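You operate a simulated robot arm through the tools that you are given. There is no shell and no other tool. Be economical: measure what you need, move in short steps, check, and stop when the job is done.

The job below is to be done with a simulated robot arm. You get a single attempt, and the scene is never put back.

JOB
Put one of the shaft collars from the shelf under the belt board on the blue notebook. Take the grey small carton from the top of the wooden bench and put it on the top of the long steel bench. Take the grey jug and leave it on the top of the blue stand. Push the top red drawer shut. Fetch the yellow cube and set it on top of the pink socket. Fetch the square flange and set it on the top of the grey stand. Take the purple socket and leave it on top of the grey cassette. Stack the brown carton labelled "M10 NUTS" from the top of the grey bench on top of the brown carton that says "leads". Do these in any order. Set down upright: small carton, grey jug.

It is judged by the outcome, as a careful person would: the job done as asked, and still so three seconds after it is handed in. It fails if anything else is knocked over, pushed out of place, dropped, spilled or broken.

ROBOT AND FRAMES
A 5-joint arm with a two-finger parallel gripper on a trunk, on a base that drives. Base frame: it is fixed to the floor where the robot stands at the start and does not move with it; the origin is under the middle of the robot, x ahead of it, y to its left, z up. Readings come in mm, degrees, newtons and seconds.
It reaches about 1134 mm from its shoulder. Its first joint turns from -149.0 to 149.0 degrees. Places, roughly: blue notebook [-1750, 4000, 750]; blue stand [-1000, -1100, 700]; brown carton [1250, 1250, 1000]; grey cassette [-3000, 1000, 1000]; grey jug (11x8x9 cm) [-300, -1000, 300]; grey stand [-100, -1100, 700]; pink socket [-2500, 250, 1000]; purple socket [-2500, 1000, 1000]; shaft collar (6x6x2 cm) [600, -100, 400]; small carton [1250, -1000, 1000]; square flange (5x5x4 cm) [-2600, 900, 600]; top of the long steel bench [3800, 300, 800]; top red drawer [-2300, 200, 700]; yellow cube (3x3x3 cm) [-2500, 300, 1000]. Payload 1.57 kg.
Tool frame: the origin (TCP) lies between the finger pads and is the grasp point; the fingertips stand 30 mm ahead of it; z points along the fingers, y is the line along which they close. The gripper opens to 110 mm. The fingers are 24 mm wide and 12 mm thick; the gripper's body (48 by 112 mm) begins 78 mm behind the TCP.
Orientation is that of the tool frame in the base frame, as a unit quaternion [w, x, y, z]. With the fingers straight down and closing along the base's y, the tool's x points along the base's -x, its y along +y and its z along -z.

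CONTROLS
- The arm moves only by the tool drive_tool. Its argument "motion" is a list of rows, each an object of numbers (a shift or turn left out is 0, a gripper value left out holds the last): "rx", "ry", "rz": the turn, a rotation vector about the tool's x, y, z in degrees; "dx", "dy", "dz": the shift along the tool's x, y, z in mm; "grip": the opening, from 0 (shut) to 1 (fully open). In form: [{"rx": .., "ry": .., "rz": .., "dx": .., "dy": .., "dz": .., "grip": ..}, ...]. A call has 1 to 8 rows; each row is the pose to reach, as a shift and turn from the pose commanded when the call began, along the tool's axes at that moment. Rows are played at 5 a second. More than 50 mm and 8.6 degrees between two rows, or a gripper value outside its range, and nothing of the call is played. Where a pose cannot be reached the arm comes as near as it can. A force on the tool above 40 N (or 10 N above the force at the start of the call, whichever is more), or a blocked arm, ends the call early, and 0.2 s more pass. Each finger travels about 153 mm/s and halts on what it meets, pressing with about 37 N; the grip force reading is that of the motor and also rises with nothing between the fingers. The clock runs only during rows and for 0.2 s after the last one: add rows that repeat a pose to give the fingers time. The reply holds the time, the measured pose of the TCP, the force on the tool along the base axes, the opening and the grip force, in the units named above and with some noise, with the torque about the TCP (base axes, N m) and any sound that the robot's microphone picked up.
- Cameras (640 x 400 px; columns grow to the right, rows downward): "scene" is now at [-11.3, 114.8, 1649.4]; the picture's right is [-0.88, -0.48, 0.00], its down [-0.40, 0.72, -0.56] and it looks along [0.27, -0.49, -0.83] (base axes); focal length 269 px, centre (320, 200). "wrist" rides on the gripper at [70, 16, -141] in the tool frame; the picture's right is [-0.23, 0.97, 0.00], its down [-0.86, -0.20, -0.48] and it looks along [-0.47, -0.11, 0.88] (tool axes); focal length 222 px, centre (320, 200). There is no depth. A picture from a camera that has moved, and an enlarged one, comes with that camera's place and axes in the base frame and with its lens.
- camera(camera): a new picture of that camera. No time passes.
- move_column(by): slides the trunk up (or, below 0, down) by that many mm; the arm and the scene camera ride with it, the base frame stays. It gives what a move gives, with no picture.
- steer(legs): drives the robot by 1 to 6 legs, each [ahead, turn to the left] in mm and degrees, along the robot's own axes; the way and the turn of a leg run together, so that a leg with both is an arc; at most 1500 mm and 180 degrees a leg. The arm and the cameras ride along, it lands a little off, and it stops where it bumps. It gives what a move gives.
- pan_tilt(pan, tilt): turns the head with the scene camera to pan (to the left, within 155 degrees either way) and tilt (down, from -29 to 69), counted from straight ahead of the robot. It gives what a move gives.
- zoom(camera, box): a new picture of the part [left, top, right, bottom] of that camera's present view, enlarged. No time passes.
- hand_in(): hands the job in; it is judged then, once.

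Work in short steps. Places have to be worked out from the pictures, the camera data and where the tool is seen: move nearer, look again, correct. Check each grasp and each placing, and mend what went wrong. You have 217 turns and 210 pictures in all, those below and enlarged ones among them. Open the gripper and draw the arm clear of the work before you hand the job in, unless the task says otherwise; then end with one line.

The tools are called after "Call:" by a JSON object that holds its "op" and its "data". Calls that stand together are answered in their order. drive_tool: Moves the arm, as the interface text tells. Its arguments: {"type":"object","properties":{"motion":{"type":"array"}},"required":["motion"]} The other tools are called the same way: move_column (by) slides the trunk up or down; steer (legs) drives the base; pan_tilt (pan, tilt) turns the head that bears the scene camera; camera (camera) takes a picture; zoom (camera, box) takes an enlarged picture of a part of a camera's view; hand_in () hands the job in.

At the start:

```text
t: 0.0
ee_pos: [262.1, -520.0, 944.8]
orientation: [0.001, -0.005, 1.0, -0.001]
force: [0.9, -0.1, -0.3]
torque: [0.01, -0.01, -0.03]
finger_gap: 109.9
grip_force: 0.0
trunk travel left (down, up): [-678.0, 292.0]
robot x, y, heading: [-0.8, 7.7, -0.4]
head pan, tilt: [-61.0, 55.7]
```

scene: 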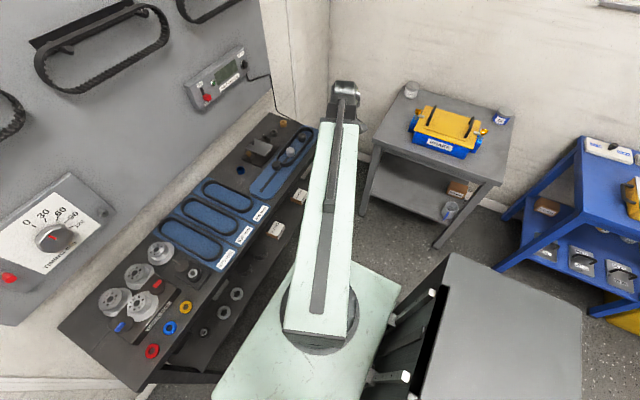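
wrist: 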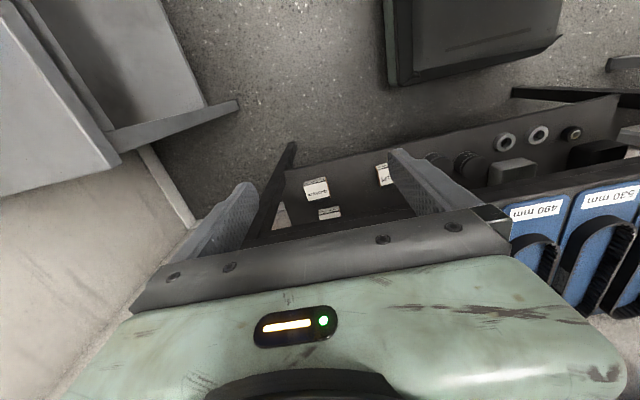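

I'll look around first with the head before moving the arm.

Call:
{"op": "pan_tilt", "data": {"pan": 0, "tilt": 25}}

Call:
{"op": "camera", "data": {"camera": "scene"}}

Call:
{"op": "pan_tilt", "data": {"pan": 80, "tilt": 25}}

Call:
{"op": "camera", "data": {"camera": "scene"}}

Call:
{"op": "pan_tilt", "data": {"pan": 150, "tilt": 25}}

Call:
{"op": "camera", "data": {"camera": "scene"}}

Call:
{"op": "pan_tilt", "data": {"pan": -120, "tilt": 30}}

Call:
{"op": "camera", "data": {"camera": "scene"}}

```text
t: 1.3
ee_pos: [261.7, -520.9, 944.6]
orientation: [0.0, -0.005, 1.0, -0.001]
force: [0.1, -0.5, 0.1]
torque: [-0.03, 0.0, 0.04]
finger_gap: 109.9
grip_force: 0.1
trunk travel left (down, up): [-678.0, 292.0]
robot x, y, heading: [2.2, 6.7, -0.1]
head pan, tilt: [0.0, 25.0]
```

```text
207 pictures are left
camera scene: at [46.3, 177.1, 1694.2], right [0.0, -1.0, 0.0], down [-0.42, 0.0, -0.91], along [0.91, 0.0, -0.42], focal length 269 px, centre (320, 200)
```

scene: 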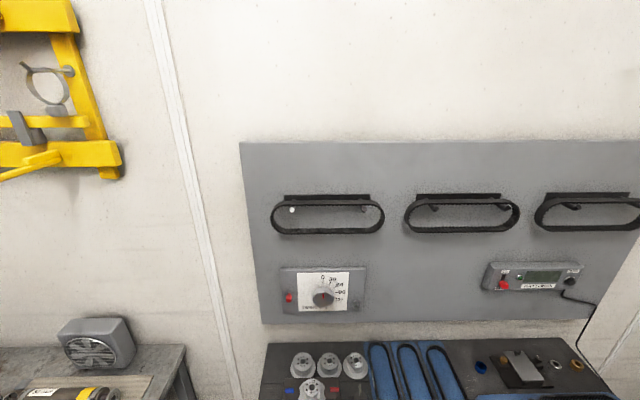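

```text
t: 2.8
ee_pos: [262.5, -520.9, 944.1]
orientation: [0.0, -0.003, 1.0, 0.0]
force: [0.0, 0.0, -0.2]
torque: [0.01, -0.02, -0.03]
finger_gap: 109.7
grip_force: 0.0
trunk travel left (down, up): [-678.0, 292.0]
robot x, y, heading: [0.6, 8.0, -0.4]
head pan, tilt: [80.0, 25.0]
```

```text
206 pictures are left
camera scene: at [-29.7, 268.0, 1694.2], right [0.98, -0.18, 0.0], down [-0.07, -0.42, -0.91], along [0.16, 0.89, -0.42], focal length 269 px, centre (320, 200)
```

scene: 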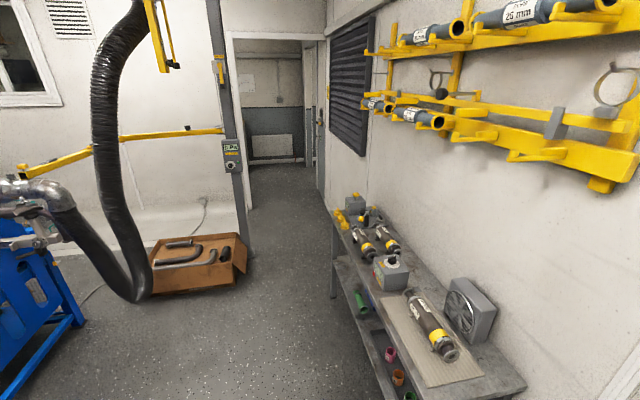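

```text
t: 4.2
ee_pos: [261.3, -520.1, 945.2]
orientation: [0.0, -0.004, 1.0, -0.001]
force: [0.3, 1.0, -0.5]
torque: [0.04, 0.0, 0.0]
finger_gap: 110.0
grip_force: 0.0
trunk travel left (down, up): [-678.0, 292.0]
robot x, y, heading: [-3.9, 10.5, -0.1]
head pan, tilt: [150.0, 25.0]
```

```text
205 pictures are left
camera scene: at [-125.5, 223.5, 1694.2], right [0.5, 0.87, 0.0], down [0.37, -0.21, -0.91], along [-0.78, 0.45, -0.42], focal length 269 px, centre (320, 200)
```

scene: 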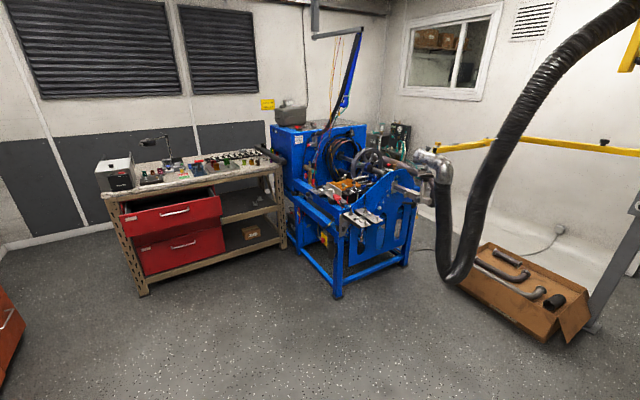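

```text
t: 8.0
ee_pos: [261.3, -520.5, 945.5]
orientation: [0.0, -0.005, 1.0, 0.0]
force: [-0.5, 0.0, -0.3]
torque: [0.0, -0.03, -0.02]
finger_gap: 110.0
grip_force: 0.1
trunk travel left (down, up): [-678.0, 292.0]
robot x, y, heading: [0.4, 6.1, -0.1]
head pan, tilt: [-120.0, 30.0]
```

```text
204 pictures are left
camera scene: at [-91.1, 99.0, 1686.3], right [-0.87, 0.5, 0.0], down [0.25, 0.43, -0.87], along [-0.43, -0.75, -0.5], focal length 269 px, centre (320, 200)
```

scene: 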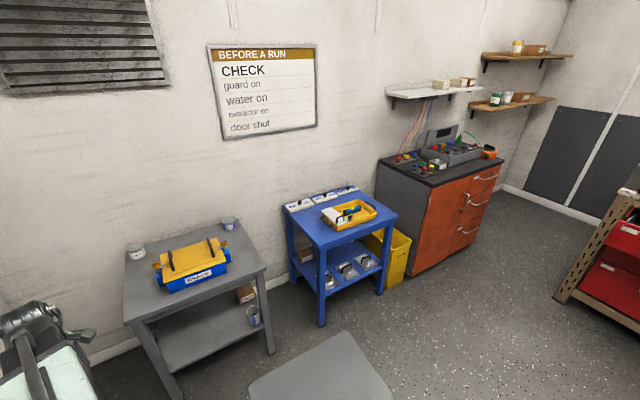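

Zooming on the grey and blue stands to identify the jug and free space on tops.

Call:
{"op": "zoom", "data": {"camera": "scene", "box": [110, 200, 290, 380]}}

Call:
{"op": "zoom", "data": {"camera": "scene", "box": [270, 170, 430, 330]}}

```text
2.22 times, centred on (200, 290) of scene
camera zoom: at [-91.1, 99.0, 1686.3], right [-0.87, 0.5, 0.0], down [0.25, 0.43, -0.87], along [-0.43, -0.75, -0.5], focal length 597 px, centre (587, 0)
```

zoom: 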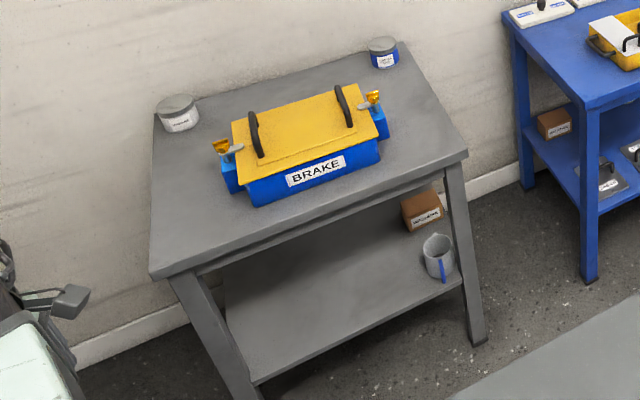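

```text
2.50 times, centred on (350, 250) of scene
camera zoom: at [-91.1, 99.0, 1686.3], right [-0.87, 0.5, 0.0], down [0.25, 0.43, -0.87], along [-0.43, -0.75, -0.5], focal length 672 px, centre (245, 75)
```

zoom: 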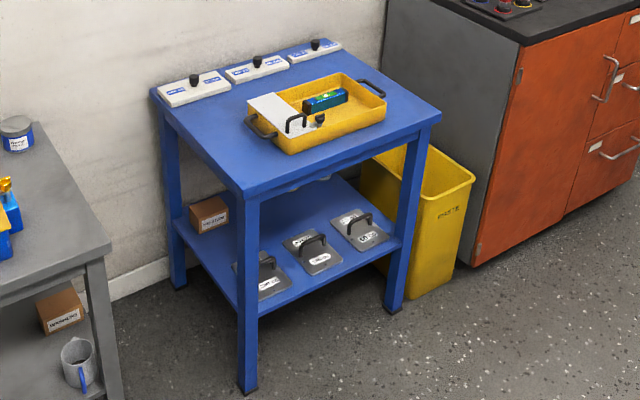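

I need to know what's near the robot: looking steeply down around it.

Call:
{"op": "pan_tilt", "data": {"pan": -120, "tilt": 69}}

Call:
{"op": "camera", "data": {"camera": "scene"}}

Call:
{"op": "pan_tilt", "data": {"pan": 0, "tilt": 69}}

Call:
{"op": "camera", "data": {"camera": "scene"}}

Call:
{"op": "pan_tilt", "data": {"pan": 120, "tilt": 69}}

Call:
{"op": "camera", "data": {"camera": "scene"}}

```text
t: 9.0
ee_pos: [262.1, -519.7, 945.9]
orientation: [0.0, -0.005, 1.0, 0.0]
force: [0.6, 0.4, -0.2]
torque: [-0.02, -0.02, -0.02]
finger_gap: 110.0
grip_force: 0.0
trunk travel left (down, up): [-678.0, 292.0]
robot x, y, heading: [0.7, 7.5, -0.2]
head pan, tilt: [-120.0, 68.8]
```

```text
201 pictures are left
camera scene: at [-73.9, 128.9, 1634.8], right [-0.87, 0.5, 0.0], down [0.47, 0.81, -0.36], along [-0.18, -0.31, -0.93], focal length 269 px, centre (320, 200)
```

scene: 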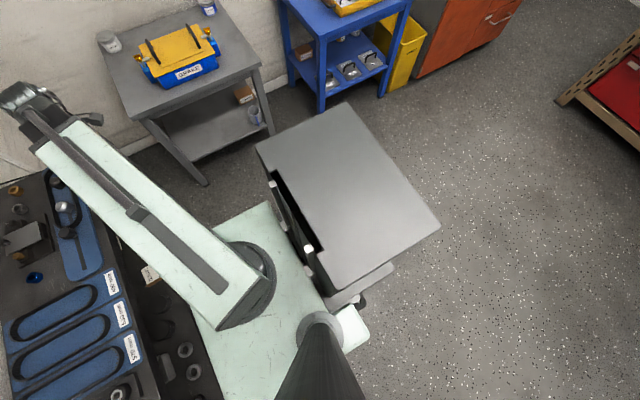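

```text
t: 11.0
ee_pos: [261.9, -520.4, 945.3]
orientation: [0.0, -0.005, 1.0, 0.0]
force: [0.3, 0.3, -0.3]
torque: [0.01, -0.01, -0.01]
finger_gap: 109.9
grip_force: 0.1
trunk travel left (down, up): [-678.0, 292.0]
robot x, y, heading: [1.4, 12.5, -0.1]
head pan, tilt: [0.0, 68.8]
```

```text
200 pictures are left
camera scene: at [10.1, 177.2, 1634.8], right [0.0, -1.0, 0.0], down [-0.93, 0.0, -0.36], along [0.36, 0.0, -0.93], focal length 269 px, centre (320, 200)
```

scene: 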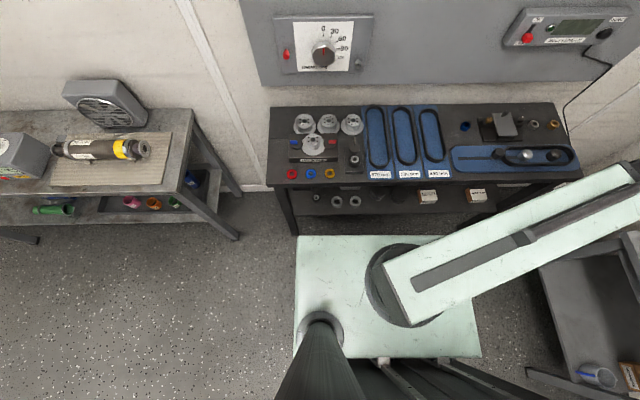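

```text
t: 13.0
ee_pos: [261.9, -520.2, 945.4]
orientation: [-0.001, -0.004, 1.0, -0.001]
force: [0.9, -0.5, 0.0]
torque: [-0.04, -0.02, 0.01]
finger_gap: 110.1
grip_force: 0.0
trunk travel left (down, up): [-678.0, 292.0]
robot x, y, heading: [1.4, 8.0, -0.2]
head pan, tilt: [120.0, 68.8]
```

```text
199 pictures are left
camera scene: at [-73.7, 225.8, 1634.8], right [0.87, 0.5, 0.0], down [0.46, -0.81, -0.36], along [-0.18, 0.31, -0.93], focal length 269 px, centre (320, 200)
```

scene: 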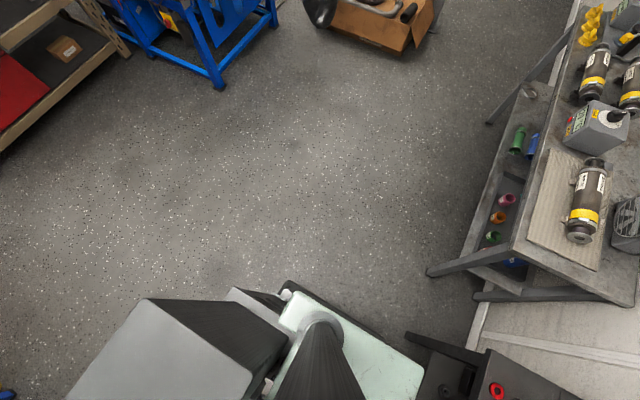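

The grey box looks like the robot's own column. I'll back away from the belt bench and turn right to face the stands.

Call:
{"op": "steer", "data": {"legs": [[-350, 0], [0, -90]]}}

Call:
{"op": "pan_tilt", "data": {"pan": 0, "tilt": 50}}

Call:
{"op": "camera", "data": {"camera": "scene"}}

```text
t: 19.1
ee_pos: [-876.8, -249.6, 944.3]
orientation: [0.0, 0.707, 0.708, 0.001]
force: [-0.7, -0.2, 0.8]
torque: [0.01, 0.02, -0.01]
finger_gap: 110.4
grip_force: 0.1
trunk travel left (down, up): [-678.0, 292.0]
robot x, y, heading: [-369.3, 7.1, -89.9]
head pan, tilt: [120.0, 68.8]
```

```text
t: 21.1
ee_pos: [-876.7, -251.0, 945.5]
orientation: [0.0, 0.706, 0.708, 0.0]
force: [0.1, -0.2, 0.9]
torque: [-0.03, -0.03, 0.01]
finger_gap: 109.9
grip_force: 0.0
trunk travel left (down, up): [-678.0, 292.0]
robot x, y, heading: [-371.5, 10.6, -90.1]
head pan, tilt: [0.0, 50.0]
```

```text
198 pictures are left
camera scene: at [-201.2, -24.6, 1656.7], right [-1.0, 0.0, 0.0], down [0.0, 0.77, -0.64], along [0.0, -0.64, -0.77], focal length 269 px, centre (320, 200)
```

scene: 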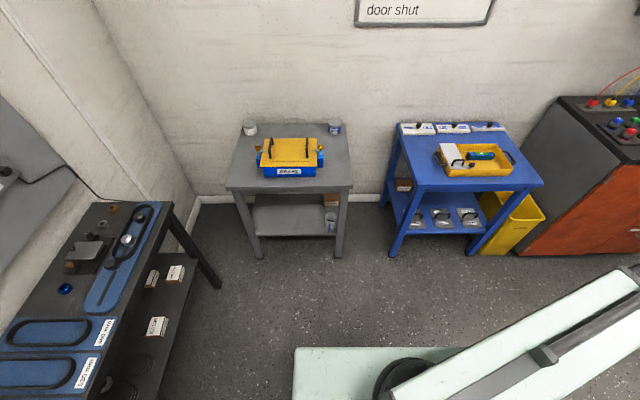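

Clear floor. I'll swing the arm to the front while spinning the tool 180° (so the wrist camera ends up on top when the tool is level).

Call:
{"op": "drive_tool", "data": {"motion": [{"dx": -25, "dy": 42, "rz": 8.5}, {"dx": -50, "dy": 84, "rz": 17}, {"dx": -75, "dy": 126, "rz": 25.5}, {"dx": -100, "dy": 168, "rz": 34}, {"dx": -125, "dy": 210, "rz": 42.5}, {"dx": -150, "dy": 252, "rz": 51}, {"dx": -175, "dy": 294, "rz": 59.5}, {"dx": -200, "dy": 336, "rz": 68}]}}

```text
t: 22.9
ee_pos: [-571.6, -525.7, 945.4]
orientation: [0.0, 0.981, 0.192, 0.001]
force: [-0.1, 0.0, 0.9]
torque: [0.0, -0.05, 0.01]
finger_gap: 109.8
grip_force: 0.0
out of reach, approached as far as the arm can: row 1, 2, 3, 4, 5, 6, 7, 8
trunk travel left (down, up): [-678.0, 292.0]
robot x, y, heading: [-371.3, 13.0, -89.8]
head pan, tilt: [0.0, 50.0]
```

Minimum radius bit; the result shows the arm axis about 57 mm ahead. Continuing outward to the front while spinning.

Call:
{"op": "drive_tool", "data": {"motion": [{"dx": 25, "dy": 25, "rz": 8.5}, {"dx": 50, "dy": 50, "rz": 17}, {"dx": 75, "dy": 75, "rz": 25.5}, {"dx": 100, "dy": 100, "rz": 34}, {"dx": 125, "dy": 125, "rz": 42.5}, {"dx": 150, "dy": 150, "rz": 51}, {"dx": 175, "dy": 175, "rz": 59.5}, {"dx": 200, "dy": 201, "rz": 68}]}}

Call:
{"op": "drive_tool", "data": {"motion": [{"rz": 8.5}, {"rz": 17}, {"rz": 25.5}, {"rz": 34}, {"rz": 42.5}, {"rz": 44}]}}

Call:
{"op": "camera", "data": {"camera": "wrist"}}

```text
t: 24.7
ee_pos: [-311.0, -636.1, 944.4]
orientation: [0.0, 0.921, -0.39, 0.0]
force: [0.6, -0.9, 0.2]
torque: [-0.02, -0.03, 0.04]
finger_gap: 110.1
grip_force: 0.0
trunk travel left (down, up): [-678.0, 292.0]
robot x, y, heading: [-368.6, 6.1, -89.9]
head pan, tilt: [0.0, 50.0]
```

```text
t: 26.1
ee_pos: [-311.0, -635.1, 945.6]
orientation: [-0.001, 0.783, -0.622, 0.0]
force: [0.7, 0.6, 0.1]
torque: [-0.05, -0.03, -0.01]
finger_gap: 109.9
grip_force: 0.0
out of reach, approached as far as the arm can: row 4, 5, 6
trunk travel left (down, up): [-678.0, 292.0]
robot x, y, heading: [-369.8, 6.2, -90.0]
head pan, tilt: [0.0, 50.0]
```

```text
197 pictures are left
camera wrist: at [-312.5, -706.9, 1087.4], right [-1.0, 0.0, 0.0], down [0.0, 0.88, 0.48], along [0.0, 0.48, -0.88], focal length 222 px, centre (320, 200)
```

wrist: 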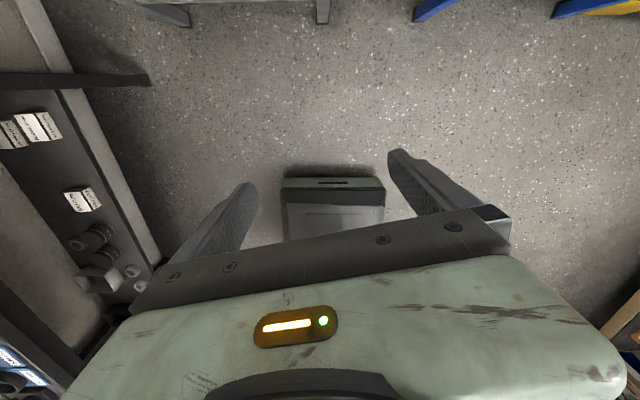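

The spin joint has a limit about 13° short, fine. Lowering the trunk so the arm can reach level into the grey stand's lower shelf.

Call:
{"op": "move_column", "data": {"by": -560}}

Call:
{"op": "drive_tool", "data": {"motion": [{"ry": 8.5, "dx": 15}, {"ry": 17, "dx": 30}, {"ry": 25.5, "dx": 45}, {"ry": 34, "dx": 60}, {"ry": 42.5, "dx": 75}, {"ry": 51, "dx": 90}, {"ry": 59.5, "dx": 105}, {"ry": 68, "dx": 120}]}}

Call:
{"op": "camera", "data": {"camera": "wrist"}}

```text
refused: -560 is not a number from -400 to 400
```

```text
t: 27.9
ee_pos: [-287.1, -779.9, 1093.8]
orientation: [0.346, 0.65, -0.516, 0.438]
force: [-0.8, -0.6, -0.4]
torque: [-0.02, -0.01, -0.01]
finger_gap: 110.0
grip_force: 0.0
out of reach, approached as far as the arm can: row 1, 2, 3, 4, 5, 6, 7, 8
trunk travel left (down, up): [-678.0, 292.0]
robot x, y, heading: [-371.0, 7.9, -89.8]
head pan, tilt: [0.0, 50.0]
```

```text
196 pictures are left
camera wrist: at [-327.7, -681.4, 1212.2], right [-0.97, -0.14, -0.21], down [0.02, 0.79, -0.61], along [0.25, -0.6, -0.76], focal length 222 px, centre (320, 200)
```

wrist: 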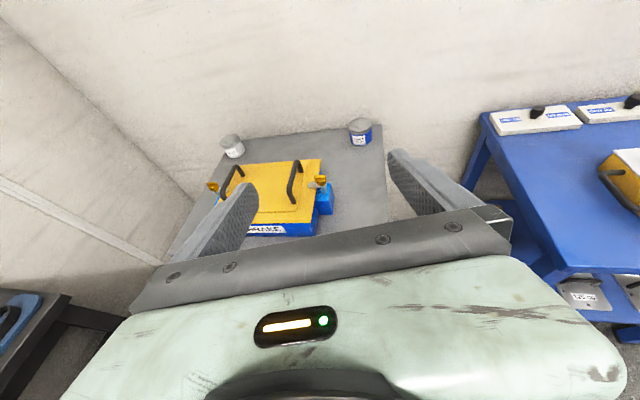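

The trunk moves at most 400 per call; lowering in two steps, well in front of the stand.

Call:
{"op": "move_column", "data": {"by": -350}}

Call:
{"op": "move_column", "data": {"by": -250}}

Call:
{"op": "drive_tool", "data": {"motion": [{"ry": 8}, {"ry": 16}, {"ry": 20}, {"ry": 21}]}}

Call:
{"op": "camera", "data": {"camera": "wrist"}}

```text
t: 31.4
ee_pos: [-287.1, -778.5, 743.7]
orientation: [0.346, 0.65, -0.516, 0.437]
force: [-0.5, -0.3, 0.0]
torque: [0.0, -0.01, 0.03]
finger_gap: 109.9
grip_force: 0.0
trunk travel left (down, up): [-328.0, 642.0]
robot x, y, heading: [-371.9, 9.5, -89.8]
head pan, tilt: [0.0, 50.0]
```

```text
t: 33.9
ee_pos: [-285.3, -779.4, 493.1]
orientation: [0.346, 0.651, -0.516, 0.437]
force: [-0.2, 0.6, -0.6]
torque: [-0.04, 0.01, 0.0]
finger_gap: 109.9
grip_force: 0.1
trunk travel left (down, up): [-78.0, 892.0]
robot x, y, heading: [-370.5, 4.4, -89.8]
head pan, tilt: [0.0, 50.0]
```

```text
t: 34.9
ee_pos: [-285.3, -796.3, 576.9]
orientation: [0.433, 0.561, -0.445, 0.548]
force: [0.4, -0.2, -0.2]
torque: [0.05, 0.0, -0.01]
finger_gap: 110.0
grip_force: 0.0
out of reach, approached as far as the arm can: row 1, 2, 3, 4
trunk travel left (down, up): [-78.0, 892.0]
robot x, y, heading: [-368.9, 6.2, -90.0]
head pan, tilt: [0.0, 50.0]
```

```text
195 pictures are left
camera wrist: at [-333.5, -664.5, 651.3], right [-0.95, -0.22, -0.23], down [0.08, 0.53, -0.84], along [0.3, -0.82, -0.49], focal length 222 px, centre (320, 200)
```

wrist: 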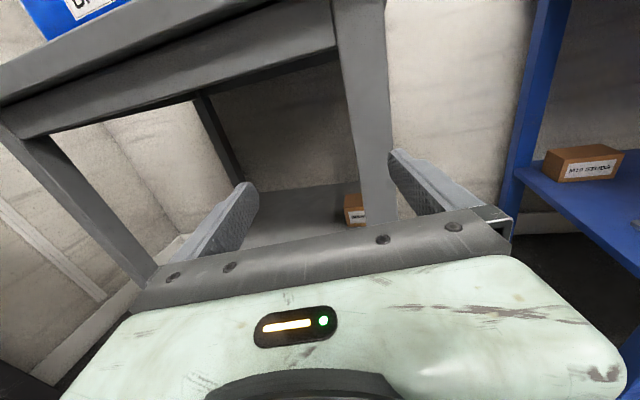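

Tool now level but high (z 577). Lowering toward shelf height and slightly outward.

Call:
{"op": "drive_tool", "data": {"motion": [{"dx": -45, "dz": 5}, {"dx": -90, "dz": 10}, {"dx": -135, "dz": 15}, {"dx": -180, "dz": 20}, {"dx": -220, "dz": 25}]}}

Call:
{"op": "camera", "data": {"camera": "wrist"}}

Call:
{"op": "camera", "data": {"camera": "scene"}}

```text
t: 36.1
ee_pos: [-284.3, -803.0, 577.8]
orientation: [0.434, 0.56, -0.446, 0.547]
force: [0.1, 0.1, 0.6]
torque: [0.0, -0.02, -0.01]
finger_gap: 110.2
grip_force: 0.1
out of reach, approached as far as the arm can: row 1, 2, 3, 4, 5
trunk travel left (down, up): [-78.0, 892.0]
robot x, y, heading: [-372.6, 9.0, -90.0]
head pan, tilt: [0.0, 50.0]
```

```text
194 pictures are left
camera wrist: at [-332.9, -669.7, 651.4], right [-0.95, -0.22, -0.23], down [0.08, 0.53, -0.84], along [0.3, -0.82, -0.49], focal length 222 px, centre (320, 200)
```

wrist: 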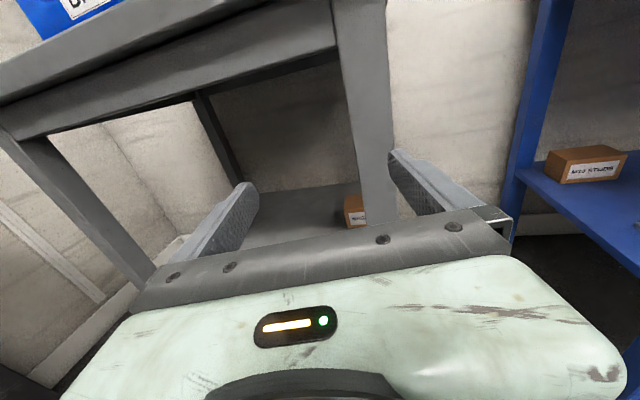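

```text
193 pictures are left
camera scene: at [-201.1, -24.7, 1056.7], right [-1.0, 0.0, 0.0], down [0.0, 0.77, -0.64], along [0.0, -0.64, -0.77], focal length 269 px, centre (320, 200)
```

scene: 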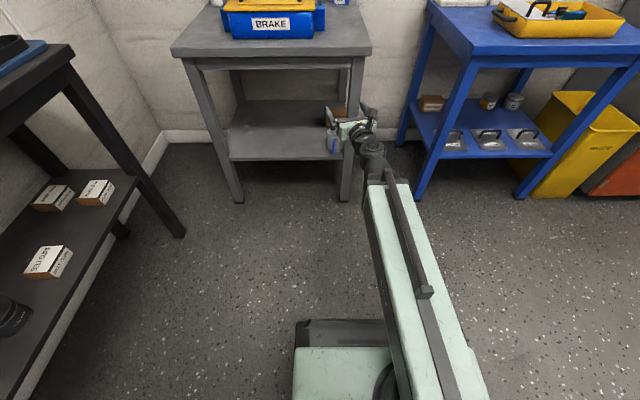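

Level pose at low height isn't reachable here; a 45° down tilt clears the table edge, so I'll use that.

Call:
{"op": "drive_tool", "data": {"motion": [{"ry": -8.5, "dx": -20, "dz": 5}, {"ry": -17, "dx": -45, "dz": 10}, {"ry": -25.5, "dx": -70, "dz": 15}, {"ry": -34, "dx": -95, "dz": 20}, {"ry": -42.5, "dx": -120, "dz": 25}, {"ry": -45, "dx": -150, "dz": 30}]}}

Call:
{"op": "camera", "data": {"camera": "wrist"}}

```text
t: 37.5
ee_pos: [-277.0, -827.8, 410.6]
orientation: [0.231, 0.727, -0.577, 0.292]
force: [0.2, -0.1, -0.1]
torque: [0.0, -0.01, -0.02]
finger_gap: 110.0
grip_force: 0.1
out of reach, approached as far as the arm can: row 1, 2, 3, 4, 5, 6
trunk travel left (down, up): [-78.0, 892.0]
robot x, y, heading: [-370.3, 9.3, -89.7]
head pan, tilt: [0.0, 50.0]
```

```text
192 pictures are left
camera wrist: at [-303.8, -784.9, 562.2], right [-0.99, -0.06, -0.16], down [-0.02, 0.97, -0.24], along [0.17, -0.24, -0.96], focal length 222 px, centre (320, 200)
```

wrist: 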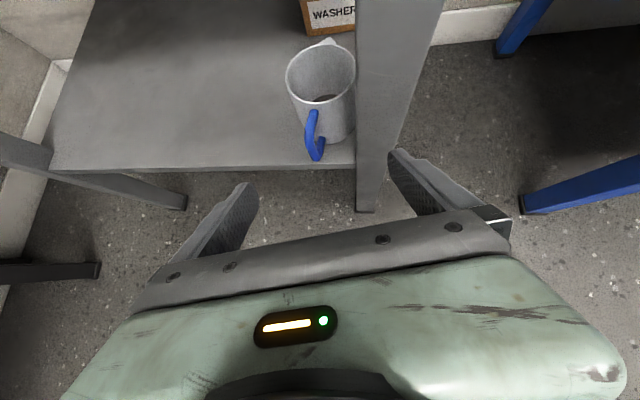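

Good view: jug stands against the front-right leg, so I'll grip its left wall (one finger inside, one outside). Moving to a pre-grasp above the left rim.

Call:
{"op": "drive_tool", "data": {"motion": [{"dx": 20, "dy": -7, "dz": 28, "grip": 0.6}, {"dx": 40, "dy": -14, "dz": 56, "grip": 0.6}, {"dx": 57, "dy": -20, "dz": 86, "grip": 0.6}]}}

Call:
{"op": "camera", "data": {"camera": "wrist"}}

```text
t: 38.3
ee_pos: [-233.6, -921.0, 410.8]
orientation: [0.23, 0.728, -0.575, 0.292]
force: [-0.3, 0.1, 2.3]
torque: [-0.08, 0.08, 0.0]
finger_gap: 65.9
grip_force: 0.1
out of reach, approached as far as the arm can: row 1, 2, 3
trunk travel left (down, up): [-78.0, 892.0]
robot x, y, heading: [-370.2, 13.3, -89.9]
head pan, tilt: [0.0, 50.0]
```

```text
191 pictures are left
camera wrist: at [-261.1, -879.1, 562.4], right [-0.99, -0.06, -0.16], down [-0.02, 0.97, -0.24], along [0.17, -0.24, -0.96], focal length 222 px, centre (320, 200)
```

wrist: 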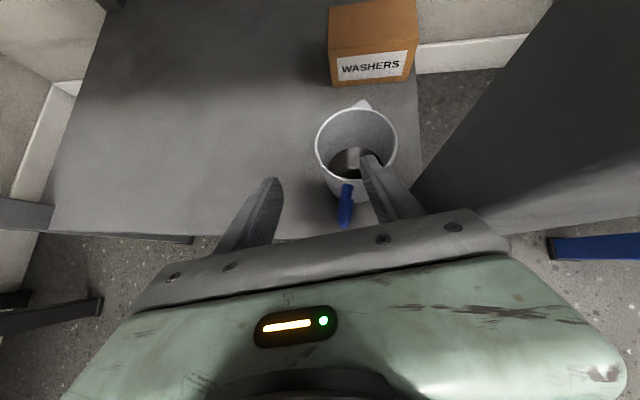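

Rim centre works out at about (-258,-997). Moving over the left wall at this height, then lowering with the trunk.

Call:
{"op": "drive_tool", "data": {"motion": [{"dx": 25, "dy": 1, "dz": 23}, {"dx": 49, "dy": 3, "dz": 47}]}}

Call:
{"op": "camera", "data": {"camera": "wrist"}}

```text
t: 38.9
ee_pos: [-220.0, -989.7, 411.6]
orientation: [0.23, 0.728, -0.575, 0.293]
force: [7.8, 0.5, 1.4]
torque: [0.16, 0.7, -0.73]
finger_gap: 65.7
grip_force: 0.0
trunk travel left (down, up): [-78.0, 892.0]
robot x, y, heading: [-374.1, 7.7, -90.0]
head pan, tilt: [0.0, 50.0]
```

```text
190 pictures are left
camera wrist: at [-248.6, -947.6, 562.2], right [-0.98, -0.07, -0.16], down [-0.03, 0.97, -0.24], along [0.17, -0.24, -0.96], focal length 222 px, centre (320, 200)
```

wrist: 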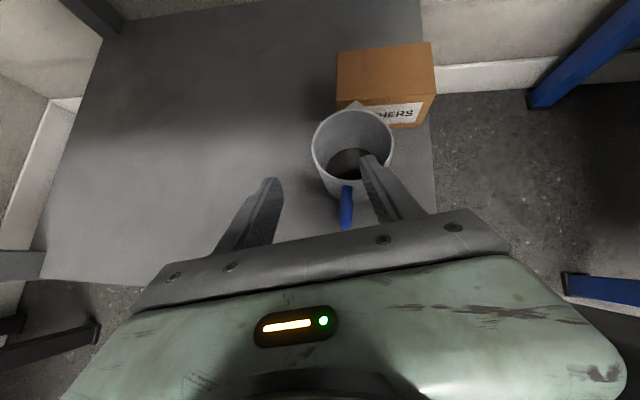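

There's an 8 N side force, and the jug seems to have slid back with me. Zooming to see contact.

Call:
{"op": "zoom", "data": {"camera": "wrist", "box": [240, 70, 480, 250]}}

Call:
{"op": "pan_tilt", "data": {"pan": -8, "tilt": 32}}

Call:
{"op": "zoom", "data": {"camera": "scene", "box": [210, 100, 410, 260]}}

```text
2.22 times, centred on (360, 160) of wrist
camera zoom: at [-248.6, -947.6, 562.2], right [-0.98, -0.07, -0.16], down [-0.03, 0.97, -0.24], along [0.17, -0.24, -0.96], focal length 494 px, centre (231, 289)
```

zoom: 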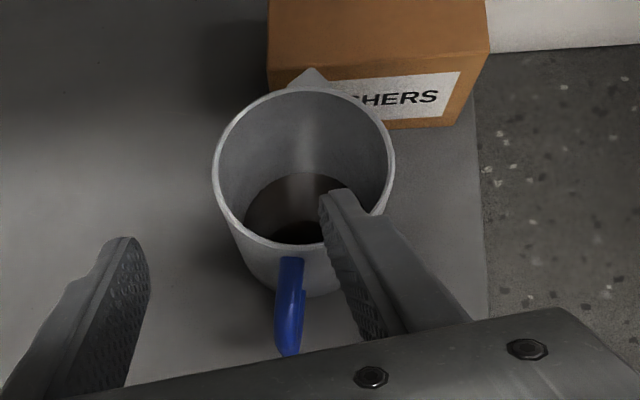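

```text
t: 39.7
ee_pos: [-221.5, -988.3, 411.0]
orientation: [0.229, 0.729, -0.575, 0.293]
force: [15.7, -7.8, 2.1]
torque: [0.82, 1.34, -0.69]
finger_gap: 65.9
grip_force: 0.0
trunk travel left (down, up): [-78.0, 892.0]
robot x, y, heading: [-370.7, 6.9, -89.8]
head pan, tilt: [-8.0, 32.0]
```

```text
2.50 times, centred on (310, 180) of scene
camera zoom: at [-213.0, -36.6, 1083.0], right [-0.99, 0.14, 0.0], down [0.07, 0.53, -0.85], along [-0.12, -0.84, -0.53], focal length 672 px, centre (345, 250)
```

zoom: 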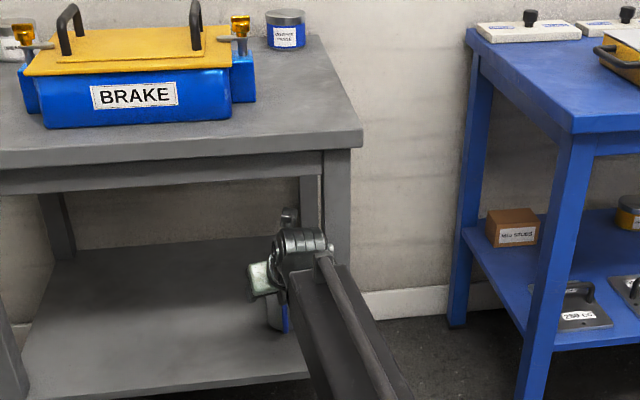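

The gripper body touches the stand's leg and the inner finger nudged the jug back (still upright; box untouched). Raising out of the jug, then shifting left.

Call:
{"op": "move_column", "data": {"by": 45}}

Call:
{"op": "drive_tool", "data": {"motion": [{"dy": -8}, {"dy": -16}, {"dy": -16}]}}

Call:
{"op": "camera", "data": {"camera": "wrist"}}

```text
t: 40.6
ee_pos: [-220.5, -989.4, 456.3]
orientation: [0.23, 0.729, -0.574, 0.293]
force: [17.7, -3.9, 1.8]
torque: [0.51, 1.45, -1.23]
finger_gap: 66.0
grip_force: 0.0
trunk travel left (down, up): [-123.0, 847.0]
robot x, y, heading: [-370.9, 9.3, -90.0]
head pan, tilt: [-8.0, 32.0]
```

```text
t: 41.4
ee_pos: [-211.0, -986.7, 455.8]
orientation: [0.228, 0.731, -0.572, 0.294]
force: [1.1, 0.2, -0.9]
torque: [-0.01, 0.02, -0.02]
finger_gap: 66.1
grip_force: 0.1
out of reach, approached as far as the arm can: row 2, 3
trunk travel left (down, up): [-123.0, 847.0]
robot x, y, heading: [-370.5, 10.0, -89.9]
head pan, tilt: [-8.0, 32.0]
```

```text
187 pictures are left
camera wrist: at [-239.5, -945.1, 607.3], right [-0.98, -0.08, -0.16], down [-0.04, 0.97, -0.24], along [0.17, -0.23, -0.96], focal length 222 px, centre (320, 200)
```

wrist: 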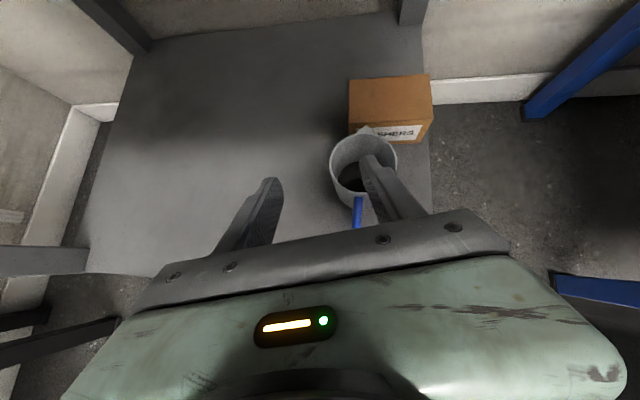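

Free of contact. Rim centre ≈(-243,-1043), z≈380. Advancing along the tool's own heading until the left wall is between the fingers, still above the rim.

Call:
{"op": "drive_tool", "data": {"motion": [{"dx": 18, "dz": 17}, {"dx": 36, "dz": 35}, {"dx": 36, "dz": 35}]}}

Call:
{"op": "camera", "data": {"camera": "wrist"}}

```text
t: 42.2
ee_pos: [-203.3, -1035.4, 455.4]
orientation: [0.228, 0.732, -0.572, 0.294]
force: [0.8, -0.4, 0.5]
torque: [0.01, 0.0, 0.02]
finger_gap: 66.0
grip_force: 0.1
out of reach, approached as far as the arm can: row 2, 3
trunk travel left (down, up): [-123.0, 847.0]
robot x, y, heading: [-371.5, 7.5, -89.7]
head pan, tilt: [-8.0, 32.0]
```

```text
186 pictures are left
camera wrist: at [-231.7, -994.1, 607.2], right [-0.98, -0.08, -0.16], down [-0.04, 0.97, -0.24], along [0.18, -0.23, -0.96], focal length 222 px, centre (320, 200)
```

wrist: 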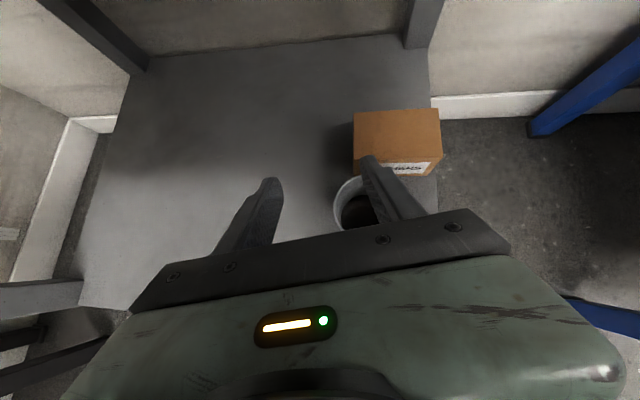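

Inner finger will drop near the jug centre. Lowering the trunk 85 mm.

Call:
{"op": "move_column", "data": {"by": -85}}

Call:
{"op": "camera", "data": {"camera": "wrist"}}

```text
t: 43.4
ee_pos: [-203.2, -1036.9, 370.9]
orientation: [0.226, 0.732, -0.571, 0.294]
force: [-0.2, -1.0, 0.2]
torque: [-0.05, -0.02, 0.02]
finger_gap: 66.1
grip_force: 0.0
trunk travel left (down, up): [-38.0, 932.0]
robot x, y, heading: [-372.5, 12.4, -89.7]
head pan, tilt: [-8.0, 32.0]
```

```text
185 pictures are left
camera wrist: at [-231.8, -994.1, 522.2], right [-0.98, -0.08, -0.16], down [-0.04, 0.97, -0.24], along [0.18, -0.23, -0.96], focal length 222 px, centre (320, 200)
```

wrist: 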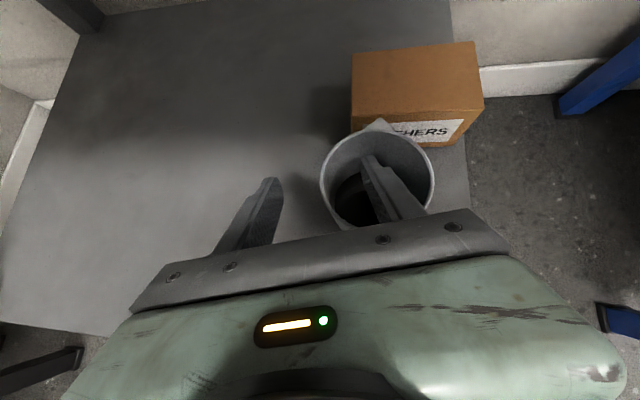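

Finger is inside without contact. Closing on the wall.

Call:
{"op": "drive_tool", "data": {"motion": [{"grip": 0.4}, {"grip": 0.2}, {"grip": 0.0}, {"grip": 0.0}, {"grip": 0.0}]}}

Call:
{"op": "move_column", "data": {"by": 20}}

Call:
{"op": "camera", "data": {"camera": "wrist"}}

```text
t: 44.6
ee_pos: [-203.3, -1037.3, 370.9]
orientation: [0.227, 0.732, -0.571, 0.294]
force: [-1.0, 1.8, 4.3]
torque: [0.13, 0.22, -0.1]
finger_gap: 18.9
grip_force: 33.4
trunk travel left (down, up): [-38.0, 932.0]
robot x, y, heading: [-371.2, 6.9, -90.1]
head pan, tilt: [-8.0, 32.0]
```

```text
t: 45.3
ee_pos: [-202.4, -1034.5, 391.8]
orientation: [0.228, 0.731, -0.571, 0.294]
force: [0.0, 0.7, 0.3]
torque: [0.02, -0.01, 0.05]
finger_gap: 14.9
grip_force: 0.1
trunk travel left (down, up): [-58.0, 912.0]
robot x, y, heading: [-370.0, 9.1, -89.9]
head pan, tilt: [-8.0, 32.0]
```

```text
184 pictures are left
camera wrist: at [-231.5, -994.1, 542.3], right [-0.98, -0.08, -0.16], down [-0.04, 0.97, -0.24], along [0.18, -0.23, -0.96], focal length 222 px, centre (320, 200)
```

wrist: 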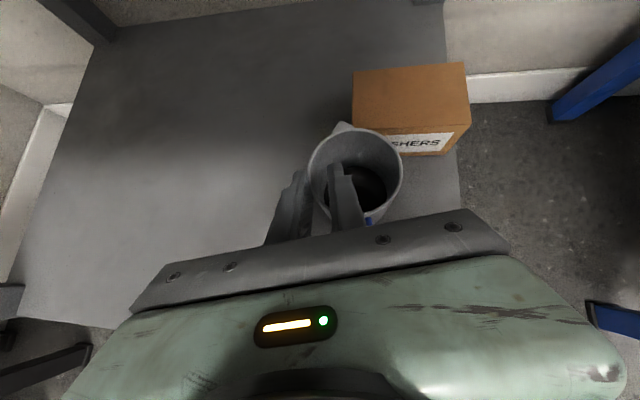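

The grip slipped off the rim (jug still standing). I'll instead use the finger to drag the jug left, away from the leg, so I can grip it fully across its body.

Call:
{"op": "drive_tool", "data": {"motion": [{"grip": 0.28}, {"grip": 0.28}]}}

Call:
{"op": "move_column", "data": {"by": -25}}

Call:
{"op": "drive_tool", "data": {"motion": [{"dx": 1.6, "dy": -10, "dz": 1.6}, {"dx": 3.2, "dy": -20, "dz": 3.2}, {"dx": 5, "dy": -30, "dz": 4.8}, {"dx": 6.6, "dy": -40, "dz": 6.4}, {"dx": 8.2, "dy": -50, "dz": 8}, {"dx": 9.8, "dy": -60, "dz": 9.6}, {"dx": 11.4, "dy": -70, "dz": 11.2}, {"dx": 13, "dy": -78, "dz": 12.6}]}}

Call:
{"op": "camera", "data": {"camera": "wrist"}}

```text
t: 45.9
ee_pos: [-203.1, -1035.8, 391.3]
orientation: [0.226, 0.732, -0.571, 0.295]
force: [-0.3, 0.6, -0.1]
torque: [-0.02, -0.04, -0.02]
finger_gap: 31.0
grip_force: 0.1
trunk travel left (down, up): [-58.0, 912.0]
robot x, y, heading: [-372.1, 9.8, -89.7]
head pan, tilt: [-8.0, 32.0]
```

```text
t: 46.6
ee_pos: [-202.8, -1034.8, 366.0]
orientation: [0.227, 0.732, -0.571, 0.295]
force: [-0.5, -0.3, 0.7]
torque: [0.03, -0.02, 0.03]
finger_gap: 31.0
grip_force: 0.0
trunk travel left (down, up): [-33.0, 937.0]
robot x, y, heading: [-368.8, 6.7, -90.1]
head pan, tilt: [-8.0, 32.0]
```

```text
t: 48.4
ee_pos: [-148.7, -1038.8, 366.9]
orientation: [0.218, 0.743, -0.554, 0.304]
force: [-0.3, -0.4, 0.7]
torque: [0.03, 0.0, 0.03]
finger_gap: 30.9
grip_force: 0.1
out of reach, approached as far as the arm can: row 2, 3, 4, 5, 6, 7, 8
trunk travel left (down, up): [-33.0, 937.0]
robot x, y, heading: [-368.9, 6.6, -89.8]
head pan, tilt: [-8.0, 32.0]
```

```text
183 pictures are left
camera wrist: at [-180.4, -998.2, 517.7], right [-0.98, -0.13, -0.17], down [-0.08, 0.97, -0.25], along [0.2, -0.23, -0.95], focal length 222 px, centre (320, 200)
```

wrist: 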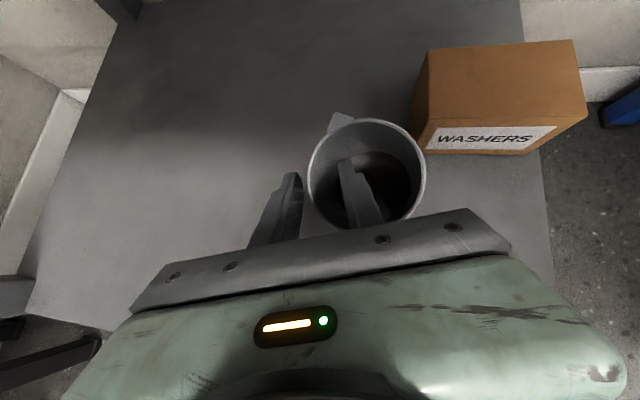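

Jug now at about (-180,-1055), clear of the leg. Raising, opening fully, and centring over it.

Call:
{"op": "move_column", "data": {"by": 65}}

Call:
{"op": "drive_tool", "data": {"motion": [{"dx": 1, "dy": 11, "dz": 1, "grip": 0.6}, {"dx": 2, "dy": 22, "dz": 1, "grip": 1}, {"dx": 2, "dy": 33, "dz": 1.4, "grip": 1}, {"dx": 2, "dy": 33, "dz": 1.4, "grip": 1}]}}

Call:
{"op": "camera", "data": {"camera": "wrist"}}

```text
t: 49.4
ee_pos: [-148.7, -1039.2, 432.8]
orientation: [0.218, 0.744, -0.553, 0.304]
force: [-0.6, -0.3, -0.4]
torque: [-0.01, -0.02, 0.02]
finger_gap: 30.8
grip_force: 0.1
trunk travel left (down, up): [-98.0, 872.0]
robot x, y, heading: [-370.5, 7.3, -90.1]
head pan, tilt: [-8.0, 32.0]
```

```text
t: 50.4
ee_pos: [-178.6, -1050.9, 431.9]
orientation: [0.219, 0.743, -0.554, 0.305]
force: [0.4, -0.3, -0.4]
torque: [-0.04, 0.0, 0.0]
finger_gap: 110.2
grip_force: 0.0
trunk travel left (down, up): [-98.0, 872.0]
robot x, y, heading: [-368.3, 7.2, -90.0]
head pan, tilt: [-8.0, 32.0]
```

```text
182 pictures are left
camera wrist: at [-211.2, -1010.0, 582.7], right [-0.98, -0.13, -0.17], down [-0.08, 0.97, -0.25], along [0.2, -0.23, -0.95], focal length 222 px, centre (320, 200)
```

wrist: 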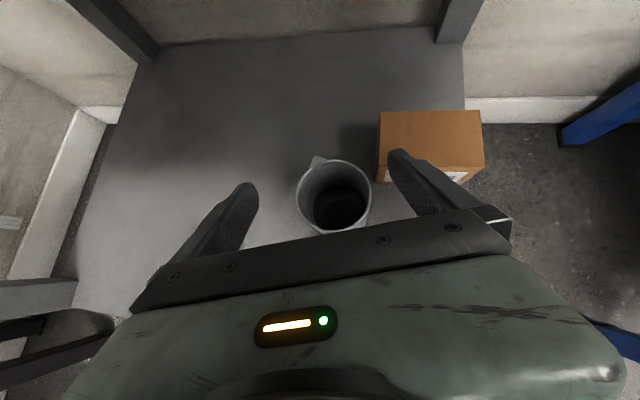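

Centred laterally. Lowering around the jug body.

Call:
{"op": "drive_tool", "data": {"motion": [{"dx": 3, "dy": 2, "dz": 3}]}}

Call:
{"op": "move_column", "data": {"by": -85}}

Call:
{"op": "drive_tool", "data": {"motion": [{"grip": 0.8}, {"grip": 0.6}, {"grip": 0.4}, {"grip": 0.4}, {"grip": 0.4}]}}

Call:
{"op": "camera", "data": {"camera": "wrist"}}

```text
t: 50.8
ee_pos: [-180.5, -1056.1, 431.9]
orientation: [0.218, 0.744, -0.554, 0.305]
force: [-0.3, 0.6, 0.7]
torque: [0.0, 0.02, 0.02]
finger_gap: 110.0
grip_force: 0.1
trunk travel left (down, up): [-98.0, 872.0]
robot x, y, heading: [-368.5, 9.6, -89.9]
head pan, tilt: [-8.0, 32.0]
```

```text
t: 52.0
ee_pos: [-180.3, -1055.9, 347.5]
orientation: [0.218, 0.744, -0.553, 0.304]
force: [-0.4, 0.0, -0.9]
torque: [-0.01, 0.05, -0.01]
finger_gap: 110.1
grip_force: 0.0
trunk travel left (down, up): [-13.0, 957.0]
robot x, y, heading: [-369.2, 7.5, -90.3]
head pan, tilt: [-8.0, 32.0]
```

```text
t: 53.2
ee_pos: [-180.7, -1056.3, 347.6]
orientation: [0.218, 0.744, -0.553, 0.305]
force: [-0.6, -2.0, 2.6]
torque: [-0.07, 0.13, 0.04]
finger_gap: 71.0
grip_force: 37.3
trunk travel left (down, up): [-13.0, 957.0]
robot x, y, heading: [-371.4, 6.9, -89.9]
head pan, tilt: [-8.0, 32.0]
```

```text
181 pictures are left
camera wrist: at [-212.0, -1015.2, 498.0], right [-0.98, -0.13, -0.17], down [-0.08, 0.97, -0.25], along [0.2, -0.23, -0.95], focal length 222 px, centre (320, 200)
```

wrist: 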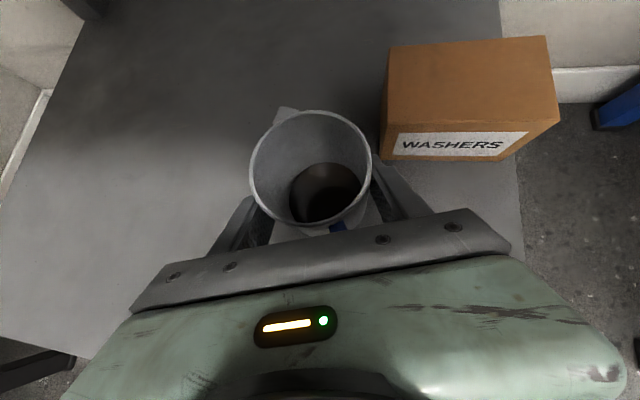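

Firm grip at 71 mm, 37 N. Lifting 50 mm with the trunk.

Call:
{"op": "move_column", "data": {"by": 50}}

Call:
{"op": "camera", "data": {"camera": "wrist"}}

```text
t: 54.2
ee_pos: [-180.9, -1055.3, 397.4]
orientation: [0.218, 0.744, -0.554, 0.304]
force: [-0.6, -0.6, -1.0]
torque: [-0.01, 0.02, -0.02]
finger_gap: 71.1
grip_force: 37.2
trunk travel left (down, up): [-63.0, 907.0]
robot x, y, heading: [-368.8, 6.0, -89.8]
head pan, tilt: [-8.0, 32.0]
```

```text
180 pictures are left
camera wrist: at [-211.8, -1015.3, 547.7], right [-0.98, -0.13, -0.17], down [-0.08, 0.97, -0.25], along [0.2, -0.23, -0.95], focal length 222 px, centre (320, 200)
```

wrist: 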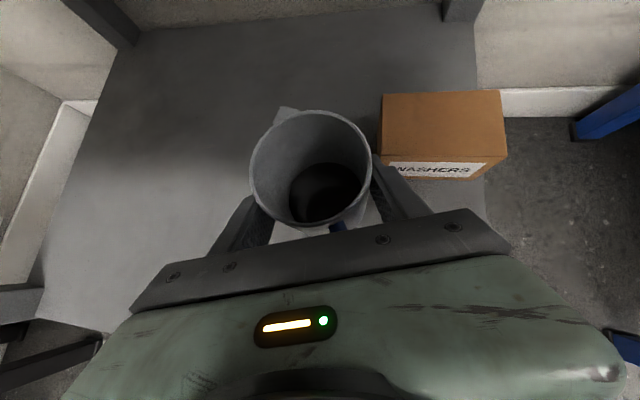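

Lifted cleanly with the jug upright. Backing the base straight out, then raising above the stand tops.

Call:
{"op": "steer", "data": {"legs": [[-380, 0]]}}

Call:
{"op": "move_column", "data": {"by": 400}}

Call:
{"op": "move_column", "data": {"by": 100}}

Call:
{"op": "drive_tool", "data": {"motion": [{"dx": -0.9, "dy": 48.8, "dz": -1.7, "rx": -1.94, "rz": 2.01}, {"dx": -3.6, "dy": 97.5, "dz": -5.1, "rx": -3.88, "rz": 4.02}, {"dx": -7.9, "dy": 146, "dz": -10.1, "rx": -5.82, "rz": 6.03}, {"dx": -14, "dy": 193.9, "dz": -16.8, "rx": -7.76, "rz": 8.04}, {"dx": -21.7, "dy": 241.5, "dz": -25.1, "rx": -9.7, "rz": 10.05}, {"dx": -31.1, "dy": 288.3, "dz": -35, "rx": -11.64, "rz": 12.06}]}}

Call:
{"op": "camera", "data": {"camera": "wrist"}}

```text
t: 56.6
ee_pos: [-180.5, -677.5, 397.0]
orientation: [0.218, 0.744, -0.553, 0.305]
force: [0.3, 0.0, -0.8]
torque: [0.01, 0.0, 0.01]
finger_gap: 70.8
grip_force: 36.8
trunk travel left (down, up): [-63.0, 907.0]
robot x, y, heading: [-369.6, 389.4, -90.0]
head pan, tilt: [-8.0, 32.0]
```

```text
t: 60.4
ee_pos: [-181.4, -676.3, 795.7]
orientation: [0.218, 0.743, -0.554, 0.305]
force: [-0.5, -0.2, -0.1]
torque: [0.01, -0.02, 0.01]
finger_gap: 70.8
grip_force: 36.6
trunk travel left (down, up): [-463.0, 507.0]
robot x, y, heading: [-372.4, 387.2, -89.8]
head pan, tilt: [-8.0, 32.0]
```

```text
t: 61.7
ee_pos: [-181.4, -676.4, 895.9]
orientation: [0.218, 0.744, -0.553, 0.305]
force: [0.7, -0.2, -0.8]
torque: [0.03, 0.02, 0.0]
finger_gap: 70.7
grip_force: 37.0
trunk travel left (down, up): [-563.0, 407.0]
robot x, y, heading: [-370.8, 390.0, -89.7]
head pan, tilt: [-8.0, 32.0]
```

```text
t: 63.1
ee_pos: [-470.2, -716.8, 896.4]
orientation: [-0.261, -0.655, 0.657, -0.269]
force: [-0.2, 0.1, -1.0]
torque: [-0.02, 0.01, 0.01]
finger_gap: 70.6
grip_force: 37.3
trunk travel left (down, up): [-563.0, 407.0]
robot x, y, heading: [-372.6, 388.7, -89.9]
head pan, tilt: [-8.0, 32.0]
```

```text
179 pictures are left
camera wrist: at [-489.7, -669.7, 1047.2], right [-0.97, 0.16, -0.17], down [0.2, 0.95, -0.24], along [0.12, -0.27, -0.95], focal length 222 px, centre (320, 200)
```

wrist: 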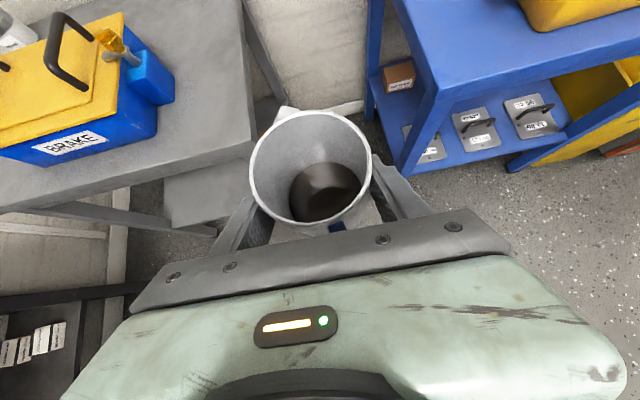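

Works; jug still level. Repeating the same arc to point at the blue stand's left side.

Call:
{"op": "drive_tool", "data": {"motion": [{"dx": -0.9, "dy": 48.8, "dz": -1.7, "rx": -1.94, "rz": 2.01}, {"dx": -3.6, "dy": 97.5, "dz": -5.1, "rx": -3.88, "rz": 4.02}, {"dx": -7.9, "dy": 146, "dz": -10.1, "rx": -5.82, "rz": 6.03}, {"dx": -14, "dy": 193.9, "dz": -16.8, "rx": -7.76, "rz": 8.04}, {"dx": -21.7, "dy": 241.5, "dz": -25.1, "rx": -9.7, "rz": 10.05}, {"dx": -31.1, "dy": 288.3, "dz": -35, "rx": -11.64, "rz": 12.06}]}}

Call:
{"op": "camera", "data": {"camera": "wrist"}}

Call:
{"op": "pan_tilt", "data": {"pan": -25, "tilt": 40}}

Call:
{"op": "camera", "data": {"camera": "scene"}}

```text
t: 64.5
ee_pos: [-755.7, -649.5, 895.6]
orientation: [-0.295, -0.553, 0.745, -0.227]
force: [1.3, 0.6, -1.0]
torque: [0.0, 0.02, -0.06]
finger_gap: 70.5
grip_force: 36.9
out of reach, approached as far as the arm can: row 1, 2, 3, 4, 5, 6
trunk travel left (down, up): [-563.0, 407.0]
robot x, y, heading: [-370.8, 387.8, -90.0]
head pan, tilt: [-8.0, 32.0]
```

```text
178 pictures are left
camera wrist: at [-759.7, -599.3, 1047.1], right [-0.88, 0.43, -0.17], down [0.46, 0.85, -0.24], along [0.04, -0.29, -0.96], focal length 222 px, centre (320, 200)
```

wrist: 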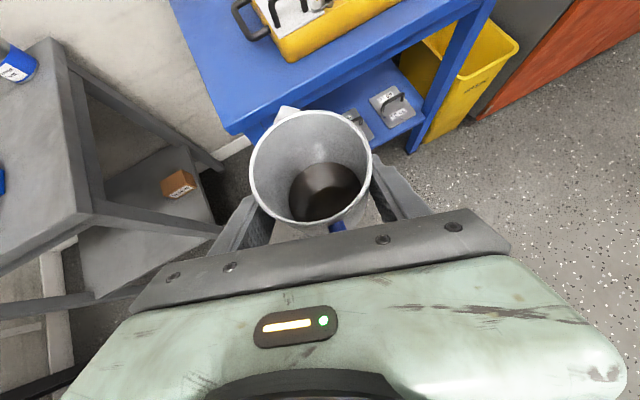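

```text
t: 65.3
ee_pos: [-756.0, -648.7, 895.8]
orientation: [-0.295, -0.553, 0.745, -0.226]
force: [0.3, -0.2, -0.1]
torque: [0.01, 0.0, 0.01]
finger_gap: 71.0
grip_force: 37.4
trunk travel left (down, up): [-563.0, 407.0]
robot x, y, heading: [-367.5, 385.0, -90.1]
head pan, tilt: [-25.0, 40.0]
```

```text
177 pictures are left
camera scene: at [-237.9, 354.8, 1555.9], right [-0.91, 0.42, 0.0], down [0.27, 0.58, -0.77], along [-0.32, -0.7, -0.64], focal length 269 px, centre (320, 200)
```

scene: 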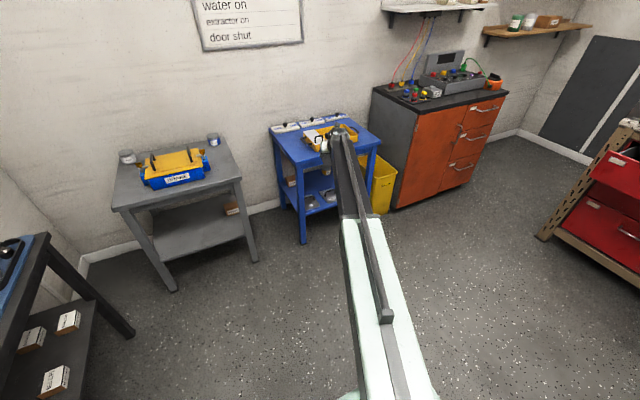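

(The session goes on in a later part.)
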